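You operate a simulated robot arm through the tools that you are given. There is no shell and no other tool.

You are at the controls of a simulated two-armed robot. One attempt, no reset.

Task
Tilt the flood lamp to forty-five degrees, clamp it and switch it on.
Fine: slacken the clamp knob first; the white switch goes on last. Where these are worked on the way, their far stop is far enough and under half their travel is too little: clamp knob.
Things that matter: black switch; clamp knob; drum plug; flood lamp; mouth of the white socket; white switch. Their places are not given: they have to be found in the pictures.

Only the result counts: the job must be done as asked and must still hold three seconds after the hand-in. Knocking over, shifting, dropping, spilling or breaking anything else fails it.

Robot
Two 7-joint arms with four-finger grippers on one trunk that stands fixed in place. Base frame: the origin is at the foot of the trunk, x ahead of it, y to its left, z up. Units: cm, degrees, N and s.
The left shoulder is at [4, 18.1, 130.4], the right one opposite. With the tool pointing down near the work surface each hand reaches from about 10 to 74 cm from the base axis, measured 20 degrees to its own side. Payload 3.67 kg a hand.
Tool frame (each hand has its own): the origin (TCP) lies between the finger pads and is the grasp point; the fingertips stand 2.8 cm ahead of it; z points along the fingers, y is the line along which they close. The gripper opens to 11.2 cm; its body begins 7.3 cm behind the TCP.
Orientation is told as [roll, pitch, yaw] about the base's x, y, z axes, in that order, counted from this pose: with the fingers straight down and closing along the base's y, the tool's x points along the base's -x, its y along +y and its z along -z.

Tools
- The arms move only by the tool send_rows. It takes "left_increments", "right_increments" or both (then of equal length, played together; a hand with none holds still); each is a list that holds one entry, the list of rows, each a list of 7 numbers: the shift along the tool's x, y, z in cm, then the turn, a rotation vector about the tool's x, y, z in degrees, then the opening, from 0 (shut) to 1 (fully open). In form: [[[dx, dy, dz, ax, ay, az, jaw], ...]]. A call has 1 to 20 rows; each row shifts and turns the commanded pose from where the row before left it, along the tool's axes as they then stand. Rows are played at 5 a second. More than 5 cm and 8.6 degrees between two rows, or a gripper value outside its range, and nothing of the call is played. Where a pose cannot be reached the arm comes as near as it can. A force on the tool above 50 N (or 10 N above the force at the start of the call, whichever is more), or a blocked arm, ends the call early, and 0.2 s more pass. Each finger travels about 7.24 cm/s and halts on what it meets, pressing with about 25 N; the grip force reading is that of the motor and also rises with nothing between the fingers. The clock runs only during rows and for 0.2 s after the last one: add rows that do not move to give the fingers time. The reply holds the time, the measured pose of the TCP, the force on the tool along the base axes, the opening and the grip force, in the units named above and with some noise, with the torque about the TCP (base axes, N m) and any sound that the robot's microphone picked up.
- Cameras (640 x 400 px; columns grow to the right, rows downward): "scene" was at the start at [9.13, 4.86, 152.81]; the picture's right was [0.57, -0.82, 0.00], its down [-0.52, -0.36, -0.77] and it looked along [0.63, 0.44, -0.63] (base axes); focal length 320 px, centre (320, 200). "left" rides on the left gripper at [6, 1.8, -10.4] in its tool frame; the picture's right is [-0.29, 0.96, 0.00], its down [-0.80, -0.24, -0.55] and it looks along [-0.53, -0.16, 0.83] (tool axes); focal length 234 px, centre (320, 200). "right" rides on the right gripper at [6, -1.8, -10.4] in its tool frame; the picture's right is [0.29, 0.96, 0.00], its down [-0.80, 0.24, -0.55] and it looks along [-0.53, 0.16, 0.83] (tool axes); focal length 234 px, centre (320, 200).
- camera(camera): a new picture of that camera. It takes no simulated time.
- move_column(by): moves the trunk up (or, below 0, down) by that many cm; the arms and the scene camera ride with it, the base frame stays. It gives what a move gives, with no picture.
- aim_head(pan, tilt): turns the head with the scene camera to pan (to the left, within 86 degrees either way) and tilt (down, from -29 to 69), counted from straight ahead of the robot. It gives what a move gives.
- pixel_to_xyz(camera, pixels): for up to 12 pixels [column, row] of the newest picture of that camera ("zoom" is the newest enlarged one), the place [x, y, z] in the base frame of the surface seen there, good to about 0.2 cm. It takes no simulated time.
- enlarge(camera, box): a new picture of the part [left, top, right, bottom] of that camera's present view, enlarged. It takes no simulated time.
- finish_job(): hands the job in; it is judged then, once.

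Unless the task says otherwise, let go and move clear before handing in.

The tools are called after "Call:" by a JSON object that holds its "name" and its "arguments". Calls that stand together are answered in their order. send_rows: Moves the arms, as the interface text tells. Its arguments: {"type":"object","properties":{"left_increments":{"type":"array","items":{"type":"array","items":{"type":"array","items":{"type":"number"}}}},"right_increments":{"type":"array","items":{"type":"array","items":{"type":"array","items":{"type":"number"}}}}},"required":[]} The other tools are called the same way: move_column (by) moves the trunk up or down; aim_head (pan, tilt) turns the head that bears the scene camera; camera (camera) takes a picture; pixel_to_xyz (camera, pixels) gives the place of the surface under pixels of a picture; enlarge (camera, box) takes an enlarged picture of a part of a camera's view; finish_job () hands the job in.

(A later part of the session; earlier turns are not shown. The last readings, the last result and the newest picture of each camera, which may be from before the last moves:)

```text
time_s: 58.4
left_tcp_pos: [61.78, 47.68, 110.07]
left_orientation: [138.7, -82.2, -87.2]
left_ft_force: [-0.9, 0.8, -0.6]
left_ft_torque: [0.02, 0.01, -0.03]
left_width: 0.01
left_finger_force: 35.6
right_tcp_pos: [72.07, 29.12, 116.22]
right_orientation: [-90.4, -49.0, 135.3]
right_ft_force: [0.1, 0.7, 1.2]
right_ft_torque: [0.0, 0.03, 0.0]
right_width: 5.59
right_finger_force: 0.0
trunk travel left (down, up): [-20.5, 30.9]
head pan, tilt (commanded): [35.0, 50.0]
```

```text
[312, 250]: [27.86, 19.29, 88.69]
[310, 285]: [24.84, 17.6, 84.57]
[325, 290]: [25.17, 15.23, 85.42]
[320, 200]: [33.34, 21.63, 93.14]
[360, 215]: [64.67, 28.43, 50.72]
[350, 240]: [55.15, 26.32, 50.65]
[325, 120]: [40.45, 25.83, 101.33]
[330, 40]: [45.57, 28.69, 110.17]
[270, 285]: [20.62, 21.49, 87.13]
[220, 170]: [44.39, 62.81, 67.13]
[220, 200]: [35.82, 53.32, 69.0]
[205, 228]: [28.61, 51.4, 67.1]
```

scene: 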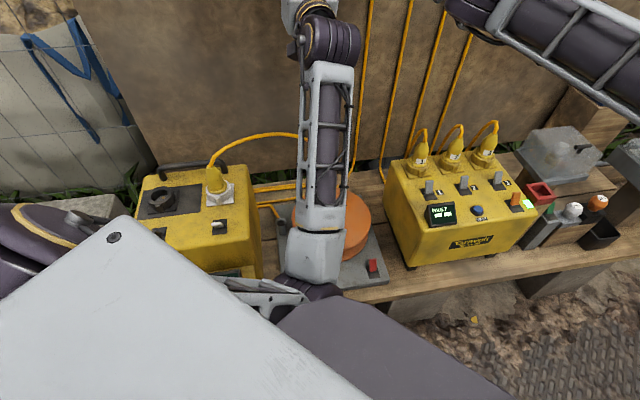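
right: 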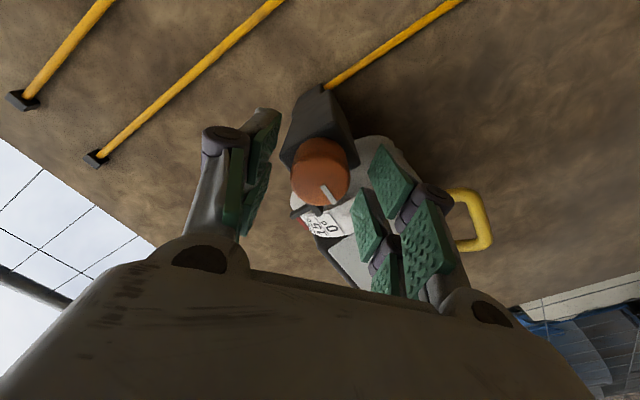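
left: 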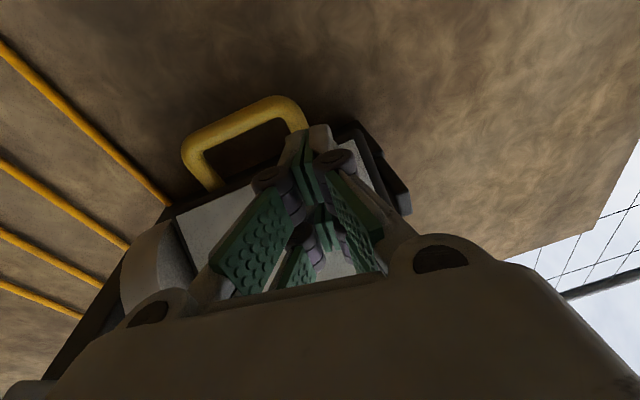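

The elbow is at about [25,17,85], well clear of everything, so the block was only a wrist limit in that folded pose. I'll move the left hand back down to the bar-pushing line and re-level its orientation.

Call:
{"name": "send_rows", "arguments": {"left_increments": [[[1.6, 0, -0.1, 1.34, 1.14, -1.02, 0], [1.2, -0.8, 0, 1.34, 1.14, -1.02, 0], [0.6, -1.2, 0, 1.34, 1.14, -1.02, 0], [0.4, -1.2, 0, 1.34, 1.14, -1.02, 0], [0.2, -1.1, 0, 1.34, 1.14, -1.02, 0], [0, 0, 0, 0, 0, 0, 0], [0, 0, 0, 0, 0, 0, 0]]]}}

Call:
{"name": "aim_head", "arguments": {"pan": 30, "tilt": 20}}

Call:
{"name": "camera", "arguments": {"camera": "scene"}}

Call:
{"name": "camera", "arguments": {"camera": "left"}}

```text
time_s: 60.2
left_tcp_pos: [63.96, 47.78, 107.33]
left_orientation: [129.9, -85.4, -82.8]
left_ft_force: [0.2, 0.0, -0.1]
left_ft_torque: [0.02, 0.01, 0.0]
left_width: 0.0
left_finger_force: 35.9
right_tcp_pos: [72.04, 29.11, 116.13]
right_orientation: [-90.4, -49.1, 135.3]
right_ft_force: [-0.2, -0.1, -0.6]
right_ft_torque: [0.0, -0.01, 0.01]
right_width: 5.6
right_finger_force: 0.0
trunk travel left (down, up): [-20.5, 30.9]
head pan, tilt (commanded): [35.0, 50.0]
stopped in row 7 (left hand): the arm was blocked; the commanded pose is now the measured one
```

```text
time_s: 61.2
left_tcp_pos: [63.98, 47.75, 107.38]
left_orientation: [129.5, -85.3, -82.5]
left_ft_force: [0.5, -0.5, -0.2]
left_ft_torque: [0.04, -0.03, 0.01]
left_width: 0.02
left_finger_force: 35.3
right_tcp_pos: [71.95, 29.1, 116.08]
right_orientation: [-90.4, -49.1, 135.3]
right_ft_force: [0.7, -0.5, -0.3]
right_ft_torque: [-0.01, -0.01, -0.02]
right_width: 5.59
right_finger_force: 0.1
trunk travel left (down, up): [-20.5, 30.9]
head pan, tilt (commanded): [30.0, 20.0]
```

```text
taken
```

scene: 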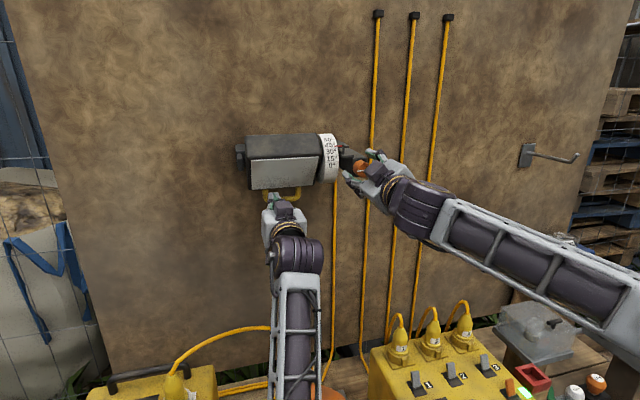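

```text
taken
```

left: 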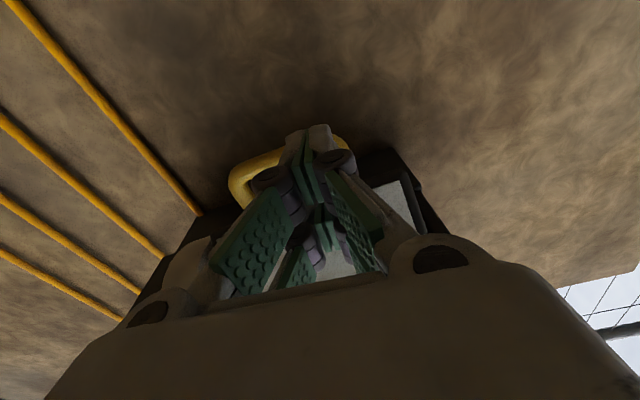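

The left hand is at d≈79, s≈11.5, z≈107.4. I'll make small translation-only corrections toward s≈13.8, z≈105.8.

Call:
{"name": "send_rows", "arguments": {"left_increments": [[[0.5, -0.5, 0, 0, 0, 0, 0], [0.5, -0.5, 0, 0, 0, 0, 0], [0.4, -0.6, 0, 0, 0, 0, 0], [0.2, -0.6, 0, 0, 0, 0, 0], [0, 0, 0, 0, 0, 0, 0]]]}}

```text
time_s: 62.4
left_tcp_pos: [65.09, 47.7, 106.62]
left_orientation: [133.8, -83.0, -85.4]
left_ft_force: [0.2, 0.3, -0.4]
left_ft_torque: [-0.02, 0.01, 0.02]
left_width: 0.0
left_finger_force: 35.6
right_tcp_pos: [71.93, 29.16, 116.17]
right_orientation: [-90.4, -49.2, 135.3]
right_ft_force: [0.6, 0.4, -0.2]
right_ft_torque: [0.0, -0.01, 0.02]
right_width: 5.58
right_finger_force: 0.1
trunk travel left (down, up): [-20.5, 30.9]
head pan, tilt (commanded): [30.0, 20.0]
```

Now d≈79.8, s≈12.3, z≈106.6. I'll lower it another centimetre so the upper fingers meet the bar, then advance close to it.

Call:
{"name": "send_rows", "arguments": {"left_increments": [[[0.4, -0.3, 0, 0, 0.5, 0, 0], [0.4, -0.3, 0, 0, 0.5, 0, 0], [0.3, -0.3, 0.3, 0, 0.5, 0, 0], [0, -0.2, 0.4, 0, 0, 0, 0], [0, 0, 0, 0, 0, 0, 0]]]}}

Call:
{"name": "enlarge", "arguments": {"camera": "scene", "box": [230, 120, 390, 220]}}

Call:
{"name": "pixel_to_xyz", "arguments": {"camera": "zoom", "pixels": [[95, 170], [150, 167], [200, 165], [250, 162], [300, 160], [340, 158], [110, 268], [130, 268], [180, 262], [240, 258], [280, 256], [320, 252]]}}

```text
time_s: 63.6
left_tcp_pos: [66.23, 48.17, 105.34]
left_orientation: [121.8, -83.3, -73.2]
left_ft_force: [0.6, -0.4, -0.1]
left_ft_torque: [0.0, -0.02, 0.03]
left_width: 0.0
left_finger_force: 35.5
right_tcp_pos: [71.95, 29.17, 116.21]
right_orientation: [-90.3, -49.1, 135.3]
right_ft_force: [0.6, -0.1, 0.4]
right_ft_torque: [0.01, -0.01, 0.0]
right_width: 5.59
right_finger_force: 0.1
trunk travel left (down, up): [-20.5, 30.9]
head pan, tilt (commanded): [30.0, 20.0]
```

```text
4.00 times, centred on (310, 170) of scene
```

zoom: 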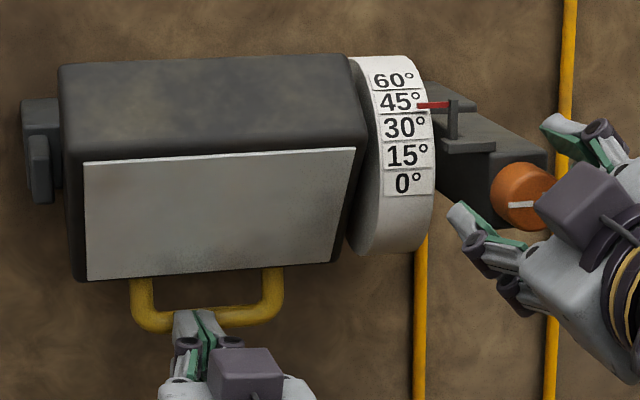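

```text
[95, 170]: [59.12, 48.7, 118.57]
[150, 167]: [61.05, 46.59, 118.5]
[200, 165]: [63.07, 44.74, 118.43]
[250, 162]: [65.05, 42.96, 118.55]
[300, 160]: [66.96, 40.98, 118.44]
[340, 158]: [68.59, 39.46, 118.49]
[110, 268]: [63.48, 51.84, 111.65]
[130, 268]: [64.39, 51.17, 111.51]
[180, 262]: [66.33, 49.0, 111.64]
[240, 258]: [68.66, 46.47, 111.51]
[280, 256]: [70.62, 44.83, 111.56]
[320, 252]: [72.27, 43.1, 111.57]
```

The face slope reads 37.4° now, with the left fingers right at the bar. I'll push 0.9 cm and re-measure.

Call:
{"name": "send_rows", "arguments": {"left_increments": [[[0, 0, 0.3, 0, 0, 0, 0], [0, 0, 0.3, 0, 0, 0, 0], [0, 0, 0.3, 0, 0, 0, 0], [0, 0, 0, 0, 0, 0, 0]]]}}

Call:
{"name": "enlarge", "arguments": {"camera": "scene", "box": [230, 120, 390, 220]}}

Call:
{"name": "pixel_to_xyz", "arguments": {"camera": "zoom", "pixels": [[100, 178], [150, 175], [200, 172], [250, 170], [300, 167], [340, 165], [110, 266], [130, 265], [180, 260], [240, 256], [280, 253], [315, 250]]}}

```text
time_s: 64.6
left_tcp_pos: [67.2, 48.31, 105.1]
left_orientation: [120.7, -84.2, -72.4]
left_ft_force: [-0.5, 0.2, -0.3]
left_ft_torque: [0.0, 0.0, -0.02]
left_width: 0.0
left_finger_force: 35.7
right_tcp_pos: [72.02, 29.16, 116.21]
right_orientation: [-90.4, -49.1, 135.3]
right_ft_force: [-0.6, -0.5, -0.5]
right_ft_torque: [0.02, 0.03, 0.02]
right_width: 5.59
right_finger_force: 0.0
trunk travel left (down, up): [-20.5, 30.9]
head pan, tilt (commanded): [30.0, 20.0]
```

```text
4.00 times, centred on (310, 170) of scene
```

zoom: 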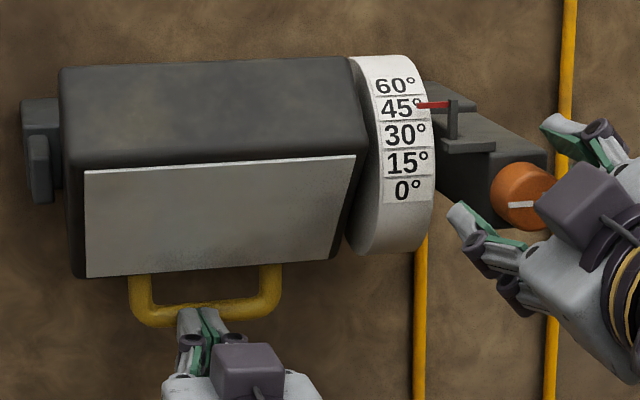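

```text
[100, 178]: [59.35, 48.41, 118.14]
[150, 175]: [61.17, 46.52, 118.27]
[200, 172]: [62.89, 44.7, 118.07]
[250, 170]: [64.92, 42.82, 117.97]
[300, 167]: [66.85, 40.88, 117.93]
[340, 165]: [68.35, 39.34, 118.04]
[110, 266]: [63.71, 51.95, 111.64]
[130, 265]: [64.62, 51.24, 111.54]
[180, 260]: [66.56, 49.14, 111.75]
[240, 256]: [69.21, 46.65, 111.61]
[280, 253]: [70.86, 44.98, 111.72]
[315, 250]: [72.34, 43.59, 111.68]
```

The slope is 41.8°. I'll push 0.5 cm more.

Call:
{"name": "send_rows", "arguments": {"left_increments": [[[0, 0, 0.25, 0, 0, 0, 0], [0, 0, 0.25, 0, 0, 0, 0], [0, 0, 0, 0, 0, 0, 0]]]}}

Call:
{"name": "enlarge", "arguments": {"camera": "scene", "box": [230, 120, 390, 220]}}

Call:
{"name": "pixel_to_xyz", "arguments": {"camera": "zoom", "pixels": [[100, 182], [150, 178], [200, 175], [250, 173], [300, 170], [340, 168], [110, 266], [130, 265], [180, 260], [240, 256], [280, 253], [315, 250]]}}

Call:
{"name": "pixel_to_xyz", "arguments": {"camera": "zoom", "pixels": [[120, 182], [170, 178], [220, 175], [270, 173], [320, 169], [330, 169], [120, 265], [150, 263], [200, 258], [220, 256], [260, 254], [300, 251]]}}

```text
time_s: 65.4
left_tcp_pos: [67.51, 48.52, 105.0]
left_orientation: [119.0, -84.4, -70.9]
left_ft_force: [-0.8, 0.0, 0.0]
left_ft_torque: [0.02, -0.03, -0.01]
left_width: 0.03
left_finger_force: 35.5
right_tcp_pos: [71.91, 29.11, 116.22]
right_orientation: [-90.4, -49.0, 135.4]
right_ft_force: [-0.5, 0.0, 0.1]
right_ft_torque: [-0.04, 0.02, -0.01]
right_width: 5.6
right_finger_force: 0.1
trunk travel left (down, up): [-20.5, 30.9]
head pan, tilt (commanded): [30.0, 20.0]
```

```text
4.00 times, centred on (310, 170) of scene
```

zoom: 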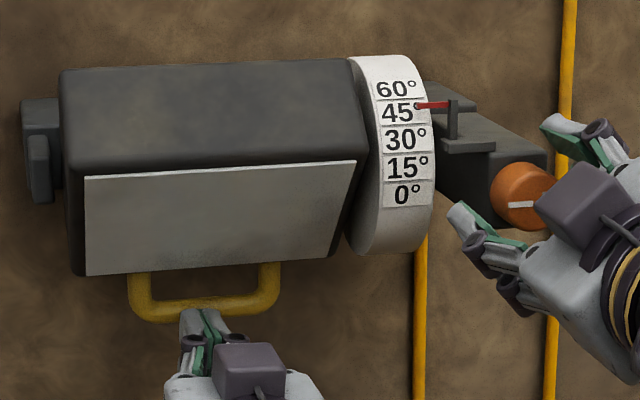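

```text
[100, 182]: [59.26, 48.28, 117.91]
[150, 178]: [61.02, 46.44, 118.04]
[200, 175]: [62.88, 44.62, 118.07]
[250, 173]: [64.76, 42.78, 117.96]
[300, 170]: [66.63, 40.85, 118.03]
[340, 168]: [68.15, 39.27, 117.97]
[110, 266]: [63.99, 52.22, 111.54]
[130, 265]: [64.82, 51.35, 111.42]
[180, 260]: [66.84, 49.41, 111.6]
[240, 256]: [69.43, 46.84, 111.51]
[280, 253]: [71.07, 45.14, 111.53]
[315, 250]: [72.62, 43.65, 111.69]
```

```text
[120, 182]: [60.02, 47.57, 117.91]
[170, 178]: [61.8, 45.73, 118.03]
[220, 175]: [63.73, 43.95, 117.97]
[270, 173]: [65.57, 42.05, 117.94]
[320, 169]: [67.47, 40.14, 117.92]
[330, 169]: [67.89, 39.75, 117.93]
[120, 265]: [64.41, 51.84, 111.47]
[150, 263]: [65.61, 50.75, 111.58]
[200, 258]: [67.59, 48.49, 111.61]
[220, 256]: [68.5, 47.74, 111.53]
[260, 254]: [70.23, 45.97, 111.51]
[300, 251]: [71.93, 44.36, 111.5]
```

The slope is about 43.7° by face and about 44.5° by pointer. One last tiny push of 0.15 cm should center it at 45°.

Call:
{"name": "send_rows", "arguments": {"left_increments": [[[0, 0, 0.15, 0, 0, 0, 0], [0, 0, 0, 0, 0, 0, 0], [0, 0, 0, 0, 0, 0, 0]]]}}

Call:
{"name": "enlarge", "arguments": {"camera": "scene", "box": [230, 120, 390, 220]}}

Call:
{"name": "pixel_to_xyz", "arguments": {"camera": "zoom", "pixels": [[100, 182], [150, 178], [200, 175], [250, 173], [300, 170], [340, 168], [110, 266], [130, 265], [180, 260], [240, 256], [280, 253], [315, 250]]}}

Call:
{"name": "pixel_to_xyz", "arguments": {"camera": "zoom", "pixels": [[120, 182], [170, 178], [220, 175], [270, 173], [320, 169], [330, 169], [120, 265], [150, 263], [200, 258], [220, 256], [260, 254], [300, 251]]}}

Call:
{"name": "enlarge", "arguments": {"camera": "scene", "box": [316, 130, 364, 160]}}

```text
time_s: 66.2
left_tcp_pos: [67.66, 48.65, 105.24]
left_orientation: [119.5, -84.6, -71.6]
left_ft_force: [-0.2, -0.9, -0.3]
left_ft_torque: [0.02, 0.03, 0.0]
left_width: 0.01
left_finger_force: 35.5
right_tcp_pos: [71.94, 29.13, 116.26]
right_orientation: [-90.4, -49.1, 135.4]
right_ft_force: [-0.1, 0.3, -0.1]
right_ft_torque: [-0.04, 0.05, -0.02]
right_width: 5.57
right_finger_force: 0.1
trunk travel left (down, up): [-20.5, 30.9]
head pan, tilt (commanded): [30.0, 20.0]
```

```text
4.00 times, centred on (310, 170) of scene
```

zoom: 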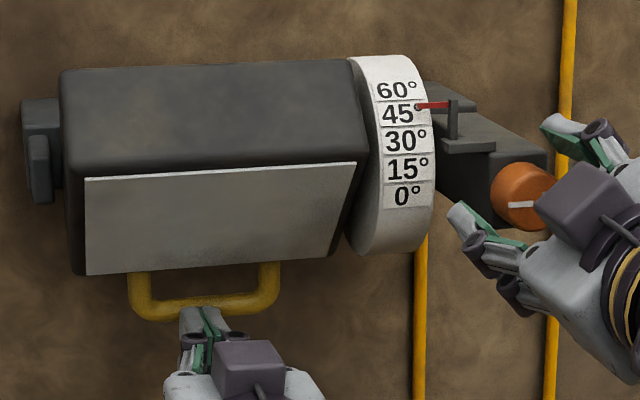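

```text
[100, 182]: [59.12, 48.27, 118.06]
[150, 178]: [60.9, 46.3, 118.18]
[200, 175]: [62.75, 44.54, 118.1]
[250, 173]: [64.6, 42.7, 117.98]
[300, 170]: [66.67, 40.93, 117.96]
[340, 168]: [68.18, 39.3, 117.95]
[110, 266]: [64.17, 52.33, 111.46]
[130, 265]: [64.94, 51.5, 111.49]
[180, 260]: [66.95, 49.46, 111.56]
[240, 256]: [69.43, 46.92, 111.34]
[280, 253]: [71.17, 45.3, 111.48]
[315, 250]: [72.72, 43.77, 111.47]
```

```text
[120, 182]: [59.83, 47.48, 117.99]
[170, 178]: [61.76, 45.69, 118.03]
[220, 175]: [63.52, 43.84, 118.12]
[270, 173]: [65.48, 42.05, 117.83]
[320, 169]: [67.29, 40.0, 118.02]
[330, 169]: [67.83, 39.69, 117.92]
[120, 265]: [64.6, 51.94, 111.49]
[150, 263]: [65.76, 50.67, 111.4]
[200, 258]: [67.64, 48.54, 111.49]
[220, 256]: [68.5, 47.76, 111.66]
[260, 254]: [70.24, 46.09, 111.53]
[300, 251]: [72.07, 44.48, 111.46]
```

```text
13.33 times, centred on (340, 145) of scene
```

zoom: 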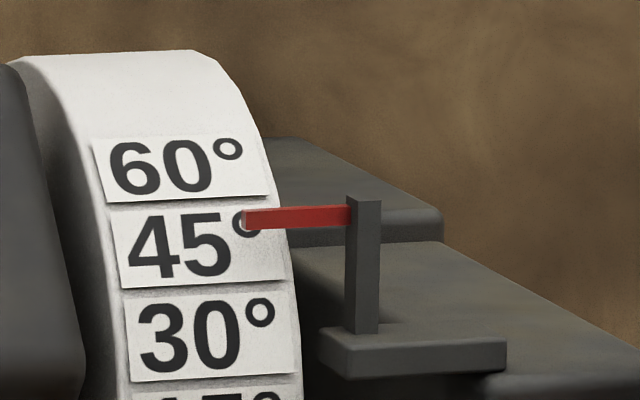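

The face slope is about 44.4° and the pointer about 45.3°, so the lamp is at 45° within measurement error. I'll leave the left hand resting at the bar, then grip the knob with the right hand and turn it clockwise to clamp.

Call:
{"name": "send_rows", "arguments": {"right_increments": [[[0, 0, 0, 0, 0, 0, 0.35], [0, 0, 0, 0, 0, 0, 0.2], [0, 0, 0, 0, 0, 0, 0.2], [0, 0, 0, 0, 0, 0, 0.2], [0, 0, 0, 0, 0, 5, 0.2], [0, 0, 0, 0, 0, 5, 0.2], [0, 0, 0, 0, 0, 5, 0.2], [0, 0, 0, 0, 0, 5, 0.2], [0, 0, 0, 0, 0, 5, 0.2], [0, 0, 0, 0, 0, 5, 0.2], [0, 0, 0, 0, 0, 0, 0.2]]]}}

Call:
{"name": "camera", "arguments": {"camera": "right"}}

Call:
{"name": "enlarge", "arguments": {"camera": "scene", "box": [230, 120, 390, 220]}}

```text
time_s: 68.6
left_tcp_pos: [67.48, 48.5, 105.41]
left_orientation: [122.7, -84.7, -74.7]
left_ft_force: [0.1, -0.4, 0.7]
left_ft_torque: [-0.01, 0.01, -0.02]
left_width: 0.01
left_finger_force: 35.5
right_tcp_pos: [71.97, 29.2, 116.3]
right_orientation: [-91.2, -79.2, 136.3]
right_ft_force: [-10.1, -1.9, -9.2]
right_ft_torque: [-0.29, 0.29, 0.0]
right_width: 3.18
right_finger_force: 45.2
trunk travel left (down, up): [-20.5, 30.9]
head pan, tilt (commanded): [30.0, 20.0]
```

```text
taken
```

right: 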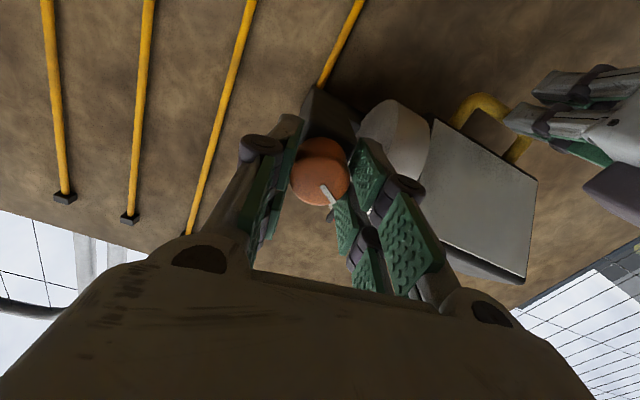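

```text
4.00 times, centred on (310, 170) of scene
```

zoom: 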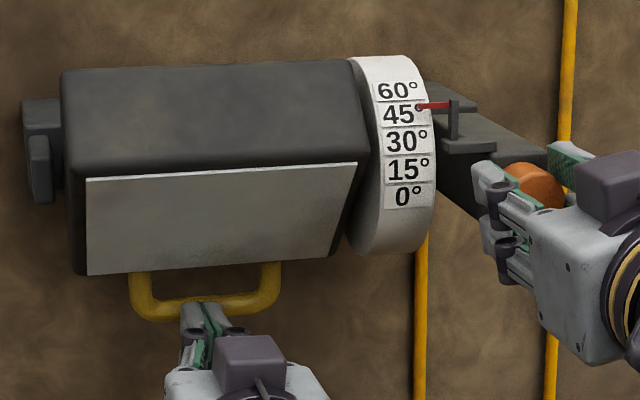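

The knob followed the 30° turn and the lamp scale is unchanged. I'll continue clockwise.

Call:
{"name": "send_rows", "arguments": {"right_increments": [[[0, 0, 0, 0, 0, 5, 0.2], [0, 0, 0, 0, 0, 5, 0.2], [0, 0, 0, 0, 0, 5, 0.2], [0, 0, 0, 0, 0, 5, 0.2], [0, 0, 0, 0, 0, 5, 0.2], [0, 0, 0, 0, 0, 5, 0.2], [0, 0, 0, 0, 0, 5, 0.2], [0, 0, 0, 0, 0, 5, 0.2], [0, 0, 0, 0, 0, 0, 0.2]]]}}

Call:
{"name": "camera", "arguments": {"camera": "right"}}

Call:
{"name": "enlarge", "arguments": {"camera": "scene", "box": [230, 120, 390, 220]}}

```text
time_s: 70.6
left_tcp_pos: [67.41, 48.53, 105.5]
left_orientation: [122.9, -84.8, -74.8]
left_ft_force: [-0.2, 0.1, -0.2]
left_ft_torque: [-0.01, 0.01, -0.01]
left_width: 0.02
left_finger_force: 35.9
right_tcp_pos: [71.83, 29.24, 116.15]
right_orientation: [90.5, -60.8, -45.5]
right_ft_force: [-12.5, -0.3, -11.9]
right_ft_torque: [0.05, -0.03, 0.02]
right_width: 3.19
right_finger_force: 45.1
trunk travel left (down, up): [-20.5, 30.9]
head pan, tilt (commanded): [30.0, 20.0]
```

```text
taken
```

right: 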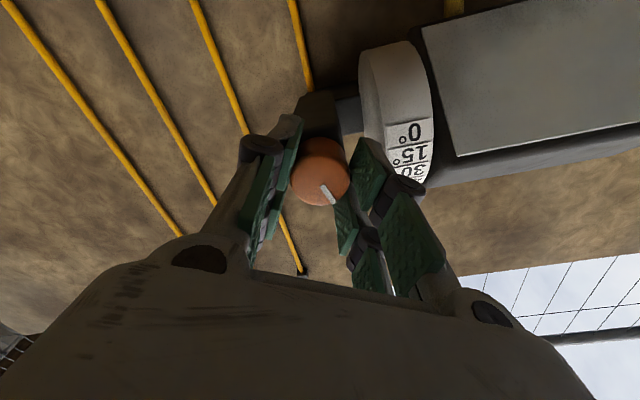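

```text
4.00 times, centred on (310, 170) of scene
```

zoom: 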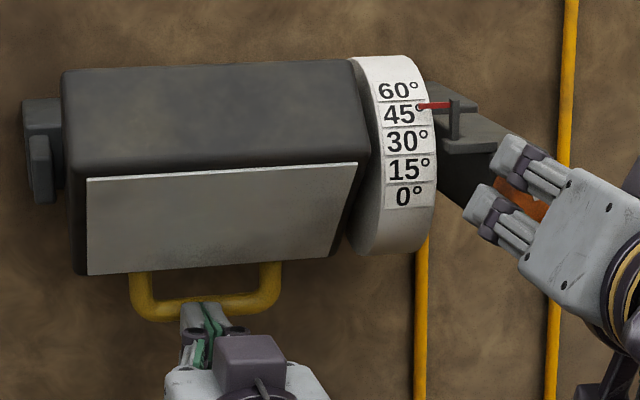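

The knob has turned about 70° with the hand and isn't at the stop yet. I'll continue clockwise until it tightens or slips.

Call:
{"name": "send_rows", "arguments": {"right_increments": [[[0, 0, 0, 0, 0, 5, 0.2], [0, 0, 0, 0, 0, 5, 0.2], [0, 0, 0, 0, 0, 5, 0.2], [0, 0, 0, 0, 0, 5, 0.2], [0, 0, 0, 0, 0, 5, 0.2], [0, 0, 0, 0, 0, 0, 0.2]]]}}

Call:
{"name": "camera", "arguments": {"camera": "right"}}

Call:
{"name": "enlarge", "arguments": {"camera": "scene", "box": [230, 120, 390, 220]}}

```text
time_s: 72.0
left_tcp_pos: [67.72, 48.69, 105.38]
left_orientation: [122.7, -84.7, -74.7]
left_ft_force: [0.6, -0.4, -0.5]
left_ft_torque: [0.0, 0.03, 0.0]
left_width: 0.01
left_finger_force: 35.8
right_tcp_pos: [72.06, 29.16, 116.27]
right_orientation: [90.5, -35.8, -45.2]
right_ft_force: [-5.0, 6.1, -3.2]
right_ft_torque: [-0.22, -0.26, 0.05]
right_width: 3.14
right_finger_force: 44.8
trunk travel left (down, up): [-20.5, 30.9]
head pan, tilt (commanded): [30.0, 20.0]
```

```text
taken
```

right: 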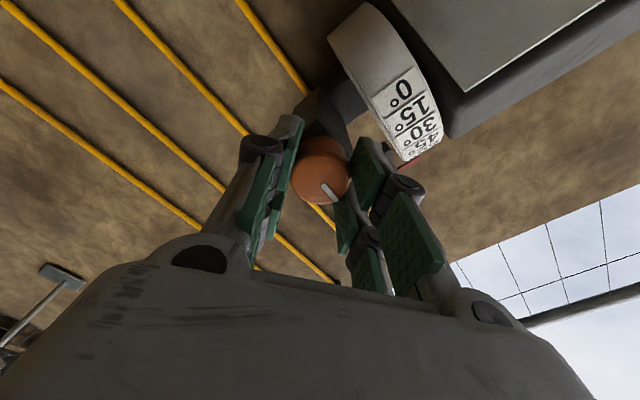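

```text
4.00 times, centred on (310, 170) of scene
```

zoom: 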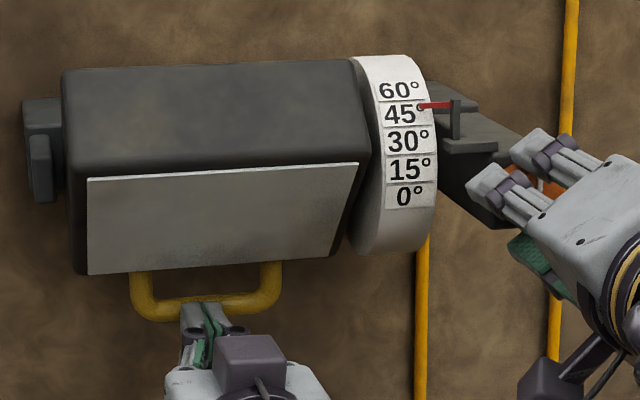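

Axial torque rose to about 0.34 Nm as the fingers began to slip, so the knob is at its tight stop. I'll release it, level the right hand, and back it away to check the mark and the scale.

Call:
{"name": "send_rows", "arguments": {"right_increments": [[[0, 0, 0, 0, 0, 0, 0.4], [0, 0, 0, 0, 0, 0, 0.5], [0, 0, 0, 0, 0, 0, 0.5], [0, 0, -1.5, 0, 0, 0, 0.5], [0, 0, -1.5, 0, 0, 0, 0.5], [0, 0, -2, 0, 0, -7, 0.5], [0, 0, -2, 0, 0, -7, 0.5], [0, 0, 0, 0, 0, -7, 0.5], [0, 0, 0, 0, 0, -7, 0.5], [0, 0, 0, 0, 0, -7, 0.5], [0, 0, 0, 0, 0, -7, 0.5], [0, 0, 0, 0, 0, -7, 0.5], [0, 0, 0, 0, 0, 0, 0.5]]]}}

Call:
{"name": "camera", "arguments": {"camera": "right"}}

Call:
{"name": "enlarge", "arguments": {"camera": "scene", "box": [230, 120, 390, 220]}}

```text
time_s: 74.8
left_tcp_pos: [67.7, 48.5, 105.4]
left_orientation: [122.8, -84.8, -74.7]
left_ft_force: [0.7, -0.1, 0.6]
left_ft_torque: [0.0, 0.04, 0.0]
left_width: 0.0
left_finger_force: 35.9
right_tcp_pos: [67.13, 24.17, 116.06]
right_orientation: [93.2, -84.9, -48.2]
right_ft_force: [0.6, 0.0, -0.4]
right_ft_torque: [0.02, 0.0, -0.01]
right_width: 5.59
right_finger_force: 0.0
trunk travel left (down, up): [-20.5, 30.9]
head pan, tilt (commanded): [30.0, 20.0]
```

```text
taken
```

right: 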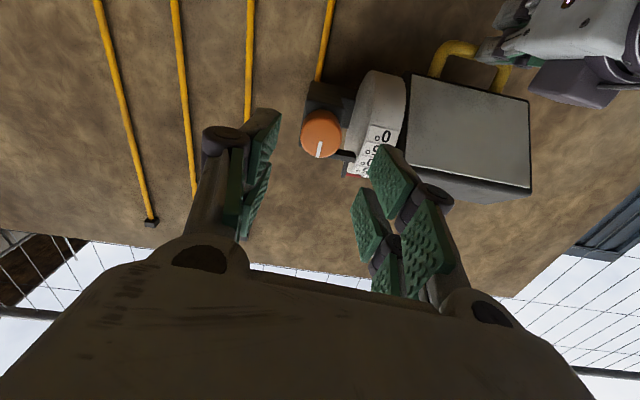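

```text
4.00 times, centred on (310, 170) of scene
```

zoom: 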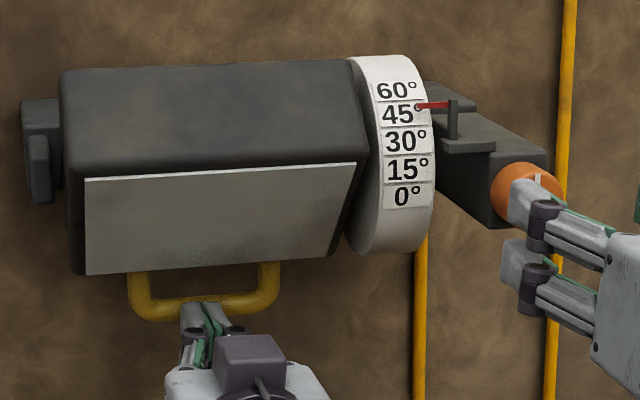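

The knob mark at (320,150) points up again as at the start, and the scale still shows 45. I'll retreat the left hand from the bar and move the right hand further back.

Call:
{"name": "send_rows", "arguments": {"left_increments": [[[0, 0, -0.5, 0, 0, 0, 0], [0.3, 0, -2, 0, 0, 0, 0], [0.3, 0, -2.5, 0, 0, 0, 0], [0.3, 0, -2.5, 0, 0, 0, 0], [0.3, 0, -2.5, 0, 0, 0, 0], [0, 0, -2.5, 0, 0, 0, 0], [0, 0, 0, 0, 0, 0, 0]]], "right_increments": [[[0, 0, -1, 0, 0, 0, 0.5], [0, 0, -2, 0, 0, 0, 0.5], [0, 0, -2, 0, 0, 0, 0.5], [0, 0, -2, 0, 0, 0, 0.5], [0, 0, -2, 0, 0, 0, 0.5], [0, 0, 0, 0, 0, 0, 0.5], [0, 0, 0, 0, 0, 0, 0.5]]]}}

Call:
{"name": "camera", "arguments": {"camera": "scene"}}

Call:
{"name": "enlarge", "arguments": {"camera": "scene", "box": [230, 120, 390, 220]}}

Call:
{"name": "pixel_to_xyz", "arguments": {"camera": "zoom", "pixels": [[100, 182], [150, 178], [200, 175], [250, 173], [300, 170], [340, 168], [110, 266], [130, 265], [180, 260], [240, 256], [280, 253], [315, 250]]}}

```text
time_s: 75.7
left_tcp_pos: [62.81, 48.14, 109.77]
left_orientation: [145.9, -78.8, -94.5]
left_ft_force: [-0.2, -0.5, 0.6]
left_ft_torque: [-0.03, 0.01, -0.01]
left_width: 0.0
left_finger_force: 35.7
right_tcp_pos: [63.29, 20.25, 116.05]
right_orientation: [93.1, -84.9, -48.2]
right_ft_force: [0.6, 0.3, 0.4]
right_ft_torque: [0.0, -0.01, -0.02]
right_width: 5.59
right_finger_force: 0.1
trunk travel left (down, up): [-20.5, 30.9]
head pan, tilt (commanded): [30.0, 20.0]
stopped in row 4 (left hand): the arm was blocked; the commanded pose is now the measured one
```

```text
taken
```

scene: 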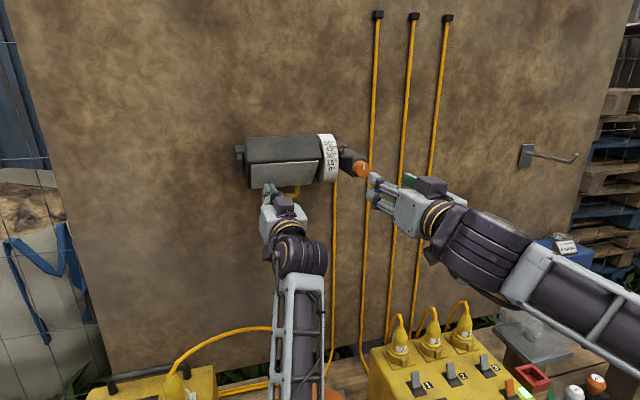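

```text
4.00 times, centred on (310, 170) of scene
```

zoom: 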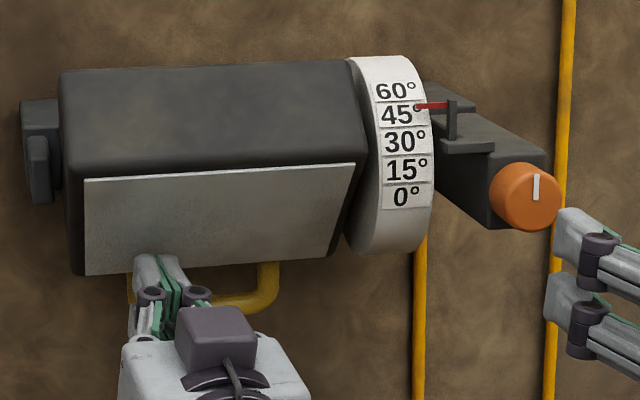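

```text
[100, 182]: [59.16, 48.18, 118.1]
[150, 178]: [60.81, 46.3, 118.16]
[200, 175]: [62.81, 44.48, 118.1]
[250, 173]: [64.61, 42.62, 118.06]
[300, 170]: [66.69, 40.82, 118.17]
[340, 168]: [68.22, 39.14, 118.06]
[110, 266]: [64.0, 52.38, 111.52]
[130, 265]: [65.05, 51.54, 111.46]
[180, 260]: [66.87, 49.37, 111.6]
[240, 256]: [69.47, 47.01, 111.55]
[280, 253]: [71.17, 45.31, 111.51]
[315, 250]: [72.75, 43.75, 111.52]
```

The face slope is 44.5° after clamping, so the lamp held. Retreating made the left hand rise toward the lamp because its arm is near a limit. I'll lower the trunk 6 cm to drop the hand straight down, clear of the lamp.

Call:
{"name": "move_column", "arguments": {"by": -6}}

Call:
{"name": "camera", "arguments": {"camera": "scene"}}

```text
time_s: 76.7
left_tcp_pos: [62.66, 48.12, 106.8]
left_orientation: [162.1, -78.3, -110.3]
left_ft_force: [-1.0, 0.3, -0.8]
left_ft_torque: [-0.01, -0.02, -0.03]
left_width: 0.0
left_finger_force: 35.9
right_tcp_pos: [63.38, 20.37, 110.11]
right_orientation: [93.0, -85.0, -48.1]
right_ft_force: [0.2, -0.9, -0.2]
right_ft_torque: [0.02, 0.01, 0.02]
right_width: 5.62
right_finger_force: 0.0
trunk travel left (down, up): [-14.5, 36.9]
head pan, tilt (commanded): [30.0, 20.0]
```

```text
taken
```

scene: 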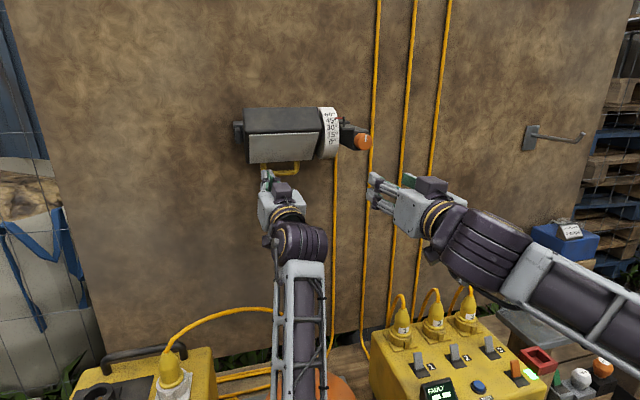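

The left hand is now below and in front of the lamp. I'll retreat it while unwinding the yaw, which should free the wrist.

Call:
{"name": "send_rows", "arguments": {"left_increments": [[[0.2, 0, -1, 3, 1, 0, 0], [0.2, 0, -1.5, 4, 1, 0, 0], [0.2, 0, -1.5, 4, 1, 0, 0], [0.2, 0, -1.5, 4, 1, 0, 0], [0, 0, 0, 0, 0, 0, 0]]]}}

Call:
{"name": "camera", "arguments": {"camera": "scene"}}

```text
time_s: 77.5
left_tcp_pos: [60.31, 45.68, 110.87]
left_orientation: [173.9, -78.4, -131.2]
left_ft_force: [-0.2, 0.4, -1.4]
left_ft_torque: [0.06, 0.0, -0.02]
left_width: 0.02
left_finger_force: 36.2
right_tcp_pos: [63.28, 20.26, 109.78]
right_orientation: [92.4, -84.8, -47.6]
right_ft_force: [0.2, 0.0, -0.7]
right_ft_torque: [0.02, -0.02, 0.02]
right_width: 5.61
right_finger_force: 0.0
trunk travel left (down, up): [-14.5, 36.9]
head pan, tilt (commanded): [30.0, 20.0]
stopped in row 3 (left hand): the arm was blocked; the commanded pose is now the measured one
```

```text
taken
```

scene: 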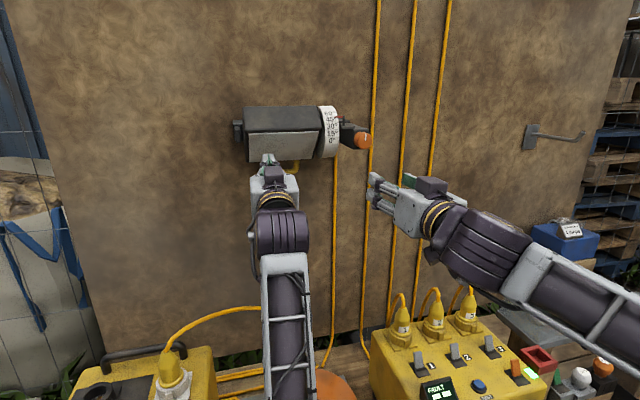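

The left arm rose again and got blocked. I'll look down at its elbow and forearm to find out what is limiting it.

Call:
{"name": "aim_head", "arguments": {"pan": 35, "tilt": 65}}

Call:
{"name": "camera", "arguments": {"camera": "scene"}}

```text
time_s: 78.6
left_tcp_pos: [60.21, 45.59, 111.04]
left_orientation: [173.5, -78.2, -130.7]
left_ft_force: [-0.2, -0.9, -0.9]
left_ft_torque: [0.02, 0.0, -0.02]
left_width: 0.0
left_finger_force: 36.1
right_tcp_pos: [63.31, 20.26, 109.99]
right_orientation: [92.6, -85.0, -47.8]
right_ft_force: [-0.6, -0.1, 0.2]
right_ft_torque: [-0.01, 0.03, 0.0]
right_width: 5.6
right_finger_force: 0.1
trunk travel left (down, up): [-14.5, 36.9]
head pan, tilt (commanded): [35.0, 65.0]
```

```text
taken
```

scene: 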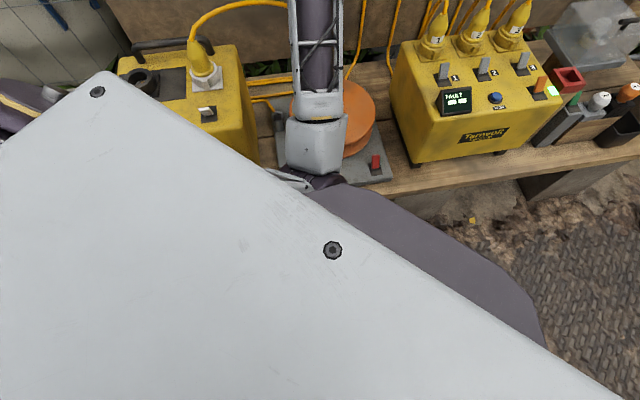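

The left elbow sits close in front of the robot's chest plate near (320,170), which is why retreating straight back gets blocked. I'll move the left hand sideways to the left instead, clear of the lamp.

Call:
{"name": "send_rows", "arguments": {"left_increments": [[[0.4, 1, 0, 0, 0, 0, 0], [0.4, 1.5, 0, 0, 0, 0, 0], [0.4, 1.5, 0, 0, 0, 0, 0], [0.4, 1.5, 0, 0, 0, 0, 0], [0.4, 1.5, 0, 0, 0, 0, 0], [0, 0, 0, 0, 0, 0, 0]]]}}

Call:
{"name": "aim_head", "arguments": {"pan": 35, "tilt": 25}}

Call:
{"name": "camera", "arguments": {"camera": "scene"}}

```text
time_s: 80.0
left_tcp_pos: [55.69, 51.0, 110.22]
left_orientation: [177.0, -77.7, -134.5]
left_ft_force: [-0.4, 0.0, 0.4]
left_ft_torque: [-0.02, 0.02, 0.02]
left_width: 0.03
left_finger_force: 35.5
right_tcp_pos: [63.29, 20.24, 110.06]
right_orientation: [92.8, -84.8, -47.7]
right_ft_force: [0.7, -0.4, -0.2]
right_ft_torque: [0.01, -0.01, -0.01]
right_width: 5.6
right_finger_force: 0.0
trunk travel left (down, up): [-14.5, 36.9]
head pan, tilt (commanded): [35.0, 65.0]
```

```text
time_s: 81.0
left_tcp_pos: [55.75, 51.06, 110.13]
left_orientation: [176.3, -77.6, -133.8]
left_ft_force: [0.1, 0.1, -0.4]
left_ft_torque: [0.04, -0.01, -0.01]
left_width: 0.0
left_finger_force: 35.4
right_tcp_pos: [63.4, 20.27, 110.03]
right_orientation: [92.5, -84.9, -47.7]
right_ft_force: [-0.7, -0.9, -0.4]
right_ft_torque: [0.01, 0.02, -0.02]
right_width: 5.58
right_finger_force: 0.0
trunk travel left (down, up): [-14.5, 36.9]
head pan, tilt (commanded): [35.0, 25.0]
```

```text
taken
```

scene: 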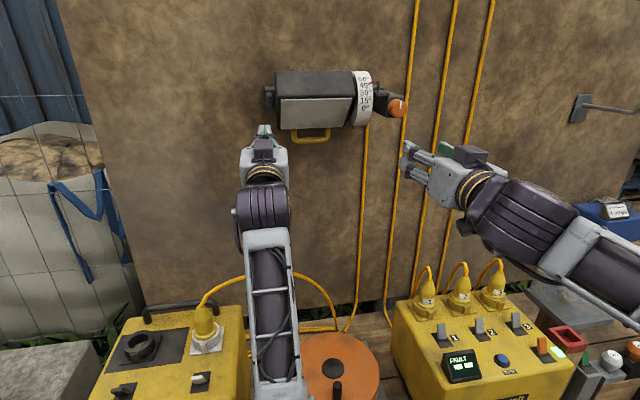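

Sideways motion worked, and the left hand is clear to the left of the lamp. I'll move it further left, then back.

Call:
{"name": "send_rows", "arguments": {"left_increments": [[[0, 1.5, 0, 0, 0, 0, 0], [0, 1.5, 0, 0, 0, 0, 0], [0, 1.5, 0, 0, 0, 0, 0], [0, 1.5, 0, 0, 0, 0, 0], [0, 1, -1.5, 0, 0, 0, 0], [0, 0.5, -1.5, 0, 0, 0, 0], [0, 0, -1.5, 0, 0, 0, 0], [0, 0, -1.5, 0, 0, 0, 0], [0, 0, 0, 0, 0, 0, 0]]]}}

Call:
{"name": "camera", "arguments": {"camera": "scene"}}

```text
time_s: 83.0
left_tcp_pos: [46.96, 53.02, 109.0]
left_orientation: [171.9, -77.2, -128.8]
left_ft_force: [0.4, 0.3, 0.9]
left_ft_torque: [-0.02, 0.03, 0.02]
left_width: 0.0
left_finger_force: 35.4
left hand out of reach, approached as far as the arm can: row 8
right_tcp_pos: [63.33, 20.24, 110.01]
right_orientation: [92.7, -84.9, -47.7]
right_ft_force: [-0.7, 0.3, -0.2]
right_ft_torque: [-0.01, -0.02, -0.02]
right_width: 5.61
right_finger_force: 0.1
trunk travel left (down, up): [-14.5, 36.9]
head pan, tilt (commanded): [35.0, 25.0]
```

```text
taken
```

scene: 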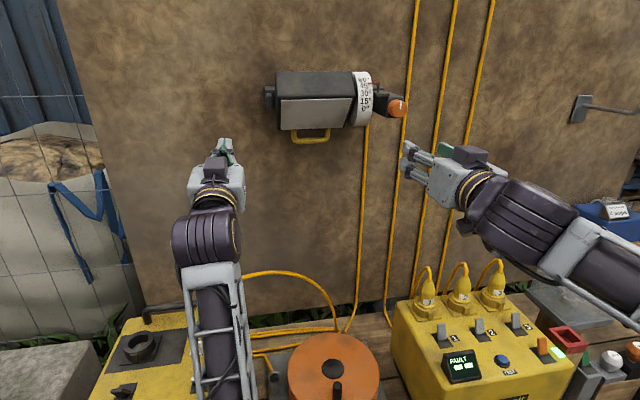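

The left hand is well clear of the lamp now. I'll raise the trunk back to its original height to give the left arm room for the switch.

Call:
{"name": "move_column", "arguments": {"by": 28}}

Call:
{"name": "aim_head", "arguments": {"pan": 35, "tilt": 40}}

Call:
{"name": "camera", "arguments": {"camera": "scene"}}

```text
time_s: 85.9
left_tcp_pos: [47.16, 52.84, 135.94]
left_orientation: [173.1, -78.4, -130.6]
left_ft_force: [1.1, -0.6, -0.4]
left_ft_torque: [-0.02, -0.01, 0.04]
left_width: 0.01
left_finger_force: 36.1
right_tcp_pos: [63.31, 20.29, 137.98]
right_orientation: [92.5, -84.9, -47.6]
right_ft_force: [-0.8, 0.3, 0.2]
right_ft_torque: [-0.01, 0.0, -0.01]
right_width: 5.6
right_finger_force: 0.0
trunk travel left (down, up): [-42.5, 8.9]
head pan, tilt (commanded): [35.0, 25.0]
```

```text
time_s: 86.7
left_tcp_pos: [47.1, 52.82, 135.97]
left_orientation: [173.2, -78.4, -130.7]
left_ft_force: [0.3, -0.2, 0.2]
left_ft_torque: [0.0, 0.0, -0.03]
left_width: 0.0
left_finger_force: 34.9
right_tcp_pos: [63.45, 20.27, 138.11]
right_orientation: [92.7, -84.9, -47.7]
right_ft_force: [-0.1, 0.1, -1.1]
right_ft_torque: [-0.01, -0.01, 0.01]
right_width: 5.59
right_finger_force: 0.2
trunk travel left (down, up): [-42.5, 8.9]
head pan, tilt (commanded): [35.0, 40.0]
```

```text
taken
```

scene: 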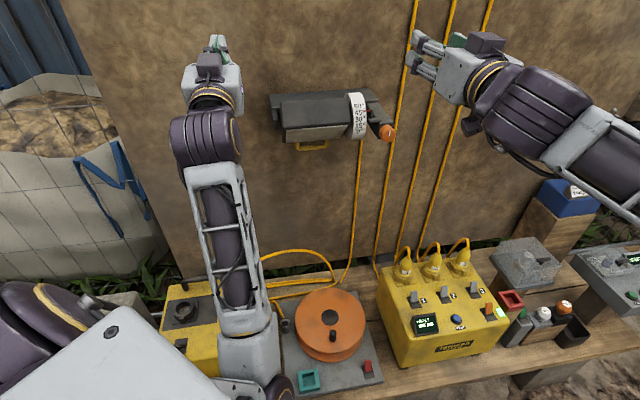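

From this higher viewpoint I can read the scale with little parallax. I'll check it before moving on.

Call:
{"name": "enlarge", "arguments": {"camera": "scene", "box": [330, 80, 410, 130]}}

Call:
{"name": "enlarge", "arguments": {"camera": "scene", "box": [260, 80, 404, 170]}}

Call:
{"name": "pixel_to_xyz", "arguments": {"camera": "zoom", "pixels": [[120, 225], [160, 222], [200, 219], [250, 215], [300, 211], [340, 208], [130, 270], [170, 267], [210, 263], [250, 259], [300, 254], [340, 250]]}}

```text
8.00 times, centred on (370, 105) of scene
```

zoom: 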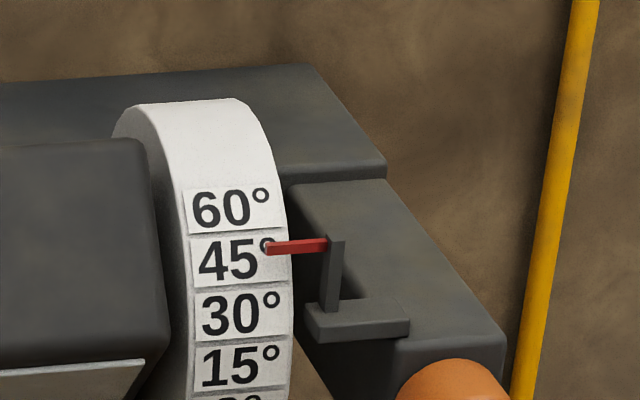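

```text
4.44 times, centred on (332, 125) of scene
```

zoom: 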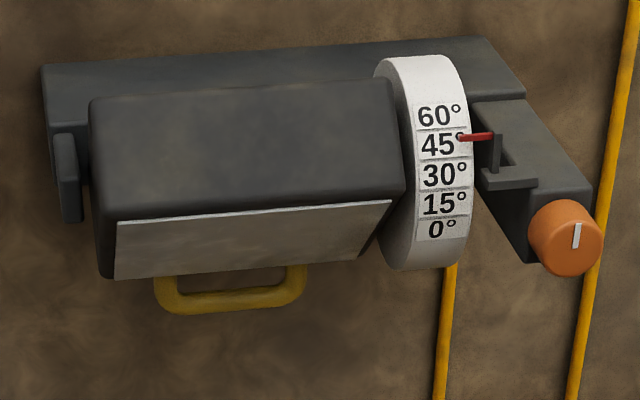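

```text
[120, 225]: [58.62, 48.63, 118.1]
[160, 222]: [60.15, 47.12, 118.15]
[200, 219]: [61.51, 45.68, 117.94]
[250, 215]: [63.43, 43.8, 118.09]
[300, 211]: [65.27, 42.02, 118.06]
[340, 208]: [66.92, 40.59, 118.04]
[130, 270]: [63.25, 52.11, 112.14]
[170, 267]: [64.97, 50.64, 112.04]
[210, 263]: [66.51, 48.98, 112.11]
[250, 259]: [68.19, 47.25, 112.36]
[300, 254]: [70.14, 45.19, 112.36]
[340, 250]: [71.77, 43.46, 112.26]
```

The pointer sits on the 45 label exactly as it sat on the 15 label at the start, and the face slope is 44.5°. The lamp is set and the knob mark is back at its tight position. Now I'll turn the left hand to point down for the white switch.

Call:
{"name": "send_rows", "arguments": {"left_increments": [[[0, 0, 0, 0, 7.8, 0, 0], [0, 0, 0, 0, 7.8, 0, 0], [0, 0, 0, 0, 7.8, 0, 0], [0, 0, 0, 0, 7.8, 0, 0], [0, 0, 0, 0, 7.8, 0, 0], [0, 0, 0, 0, 7.8, 0, 0], [0, 0, 0, 0, 7.8, 0, 0], [0, 0, 0, 0, 7.8, 0, 0], [0, 0, 0, 0, 7.8, 0, 0], [0, 0, 0, 0, 7.8, 0, 0], [0, 0, 0, 0, 7.8, 0, 0], [0, 0, 0, 0, 7.8, 0, 0], [0, 0, 0, 0, 7.8, 0, 0], [0, 0, 0, 0, 0, 0, 0]]]}}

Call:
{"name": "camera", "arguments": {"camera": "scene"}}

```text
time_s: 89.7
left_tcp_pos: [47.1, 52.82, 136.15]
left_orientation: [1.4, 0.0, 42.8]
left_ft_force: [0.3, 0.2, -0.2]
left_ft_torque: [-0.02, -0.02, -0.01]
left_width: 0.0
left_finger_force: 35.6
right_tcp_pos: [63.16, 20.26, 137.96]
right_orientation: [92.6, -84.8, -47.7]
right_ft_force: [0.4, 0.1, 0.2]
right_ft_torque: [-0.02, -0.01, 0.02]
right_width: 5.57
right_finger_force: 0.0
trunk travel left (down, up): [-42.5, 8.9]
head pan, tilt (commanded): [35.0, 40.0]
```

```text
taken
```

scene: 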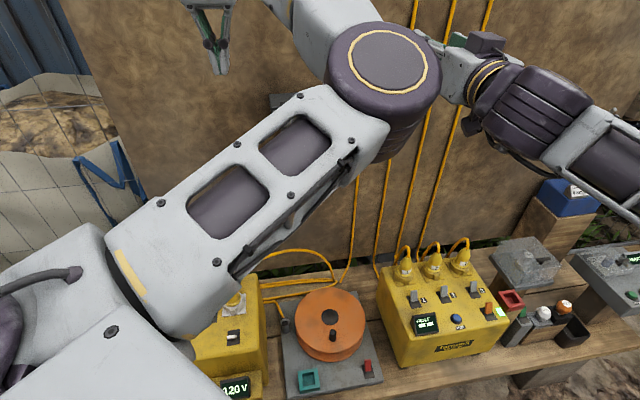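

The left hand points straight down now. I'll check the left wrist's distance from the right hand before moving on.

Call:
{"name": "pixel_to_xyz", "arguments": {"camera": "scene", "pixels": [[385, 60], [430, 90], [450, 80], [480, 90], [240, 160], [210, 60], [110, 290]]}}

Call:
{"name": "camera", "arguments": {"camera": "left"}}

```text
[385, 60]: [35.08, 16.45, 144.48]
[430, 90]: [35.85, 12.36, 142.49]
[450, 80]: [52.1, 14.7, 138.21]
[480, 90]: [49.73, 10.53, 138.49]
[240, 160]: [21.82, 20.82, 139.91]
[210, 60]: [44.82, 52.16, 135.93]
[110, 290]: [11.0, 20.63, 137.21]
```

```text
taken
```

left: 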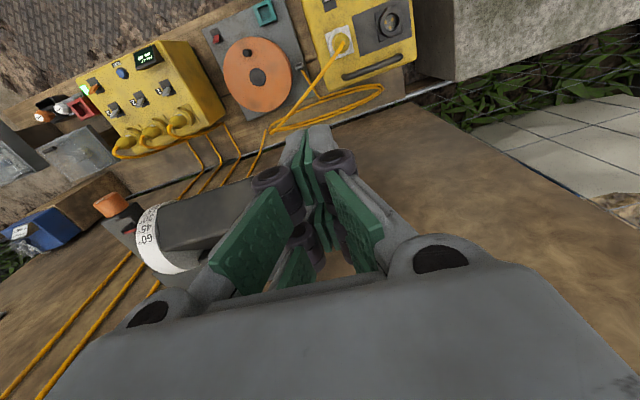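

The left elbow is around [35,16,144], roughly 15 cm from the right wrist. I'll move the right hand further right and away to keep the arms apart.

Call:
{"name": "send_rows", "arguments": {"right_increments": [[[0, -3, -1, 0, 0, 0, 0.5], [0, -3, -1, 0, 0, 0, 0.5], [0, -3, -1, 0, 0, 0, 0.5], [0, -3, -1, 0, 0, 0, 0.5], [0, -3, -1, 0, 0, 0, 0.5], [0, 0, 0, 0, 0, 0, 0.5]]]}}

Call:
{"name": "camera", "arguments": {"camera": "scene"}}

```text
time_s: 91.0
left_tcp_pos: [47.09, 52.88, 135.96]
left_orientation: [1.2, -0.1, 42.7]
left_ft_force: [0.0, 0.0, -0.4]
left_ft_torque: [-0.01, 0.02, -0.01]
left_width: 0.02
left_finger_force: 35.5
right_tcp_pos: [70.18, 6.19, 136.72]
right_orientation: [92.6, -84.8, -47.6]
right_ft_force: [-0.6, 1.1, 0.6]
right_ft_torque: [0.01, 0.03, -0.02]
right_width: 5.59
right_finger_force: 0.0
trunk travel left (down, up): [-42.5, 8.9]
head pan, tilt (commanded): [35.0, 40.0]
```

```text
taken
```

scene: 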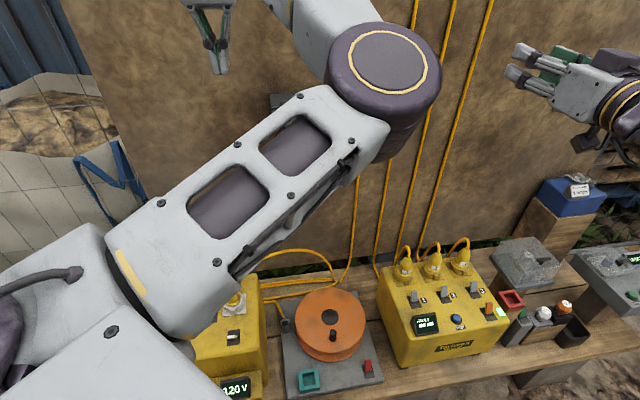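

The right hand is out of the way. Now I'll bring the left hand down to above the yellow box, near the white switch.

Call:
{"name": "send_rows", "arguments": {"left_increments": [[[1.6, 0.75, 2.5, 0, 0, 0, 0], [1.6, 0.75, 2.5, 0, 0, 0, 0], [1.6, 0.75, 2.5, 0, 0, 0, 0], [1.6, 0.75, 2.5, 0, 0, 0, 0], [1.6, 0.75, 2.5, 0, 0, 0, 0], [1.6, 0.75, 2.5, 0, 0, 0, 0], [1.6, 0.75, 2.5, 0, 0, 0, 0], [1.6, 0.75, 2.5, 0, 0, 0, 0], [1.6, 0.75, 2.5, 0, 0, 0, 0], [1.6, 0.75, 2.5, 0, 0, 0, 0], [0, 0, 2.5, 0, 0, 0, 0], [0, 0, 2.5, 0, 0, 0, 0], [0, 0, 0, 0, 0, 0, 0]]]}}

Call:
{"name": "camera", "arguments": {"camera": "left"}}

Call:
{"name": "camera", "arguments": {"camera": "scene"}}

```text
time_s: 93.8
left_tcp_pos: [29.44, 51.86, 106.76]
left_orientation: [1.4, -0.9, 43.8]
left_ft_force: [-1.0, -0.3, -0.4]
left_ft_torque: [0.0, 0.01, -0.01]
left_width: 0.01
left_finger_force: 36.0
left hand out of reach, approached as far as the arm can: row 6, 7, 8, 9, 10, 12
right_tcp_pos: [70.16, 6.23, 136.59]
right_orientation: [92.9, -84.7, -48.0]
right_ft_force: [-0.1, 0.2, -0.2]
right_ft_torque: [-0.01, -0.01, 0.01]
right_width: 5.6
right_finger_force: 0.0
trunk travel left (down, up): [-42.5, 8.9]
head pan, tilt (commanded): [35.0, 40.0]
```

```text
taken
```

left: 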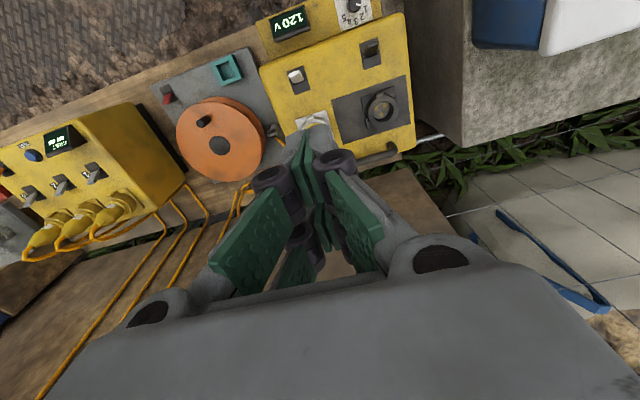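

```text
taken
```

scene: 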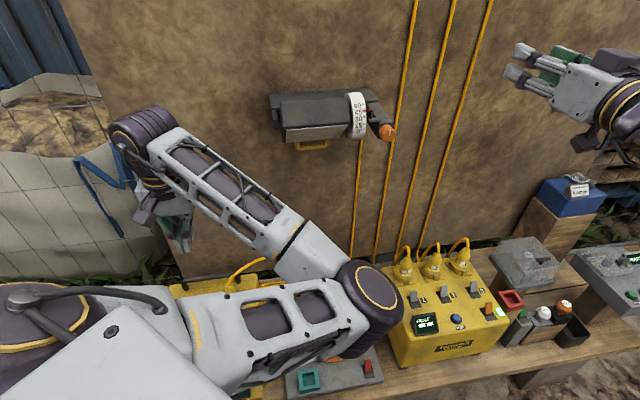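

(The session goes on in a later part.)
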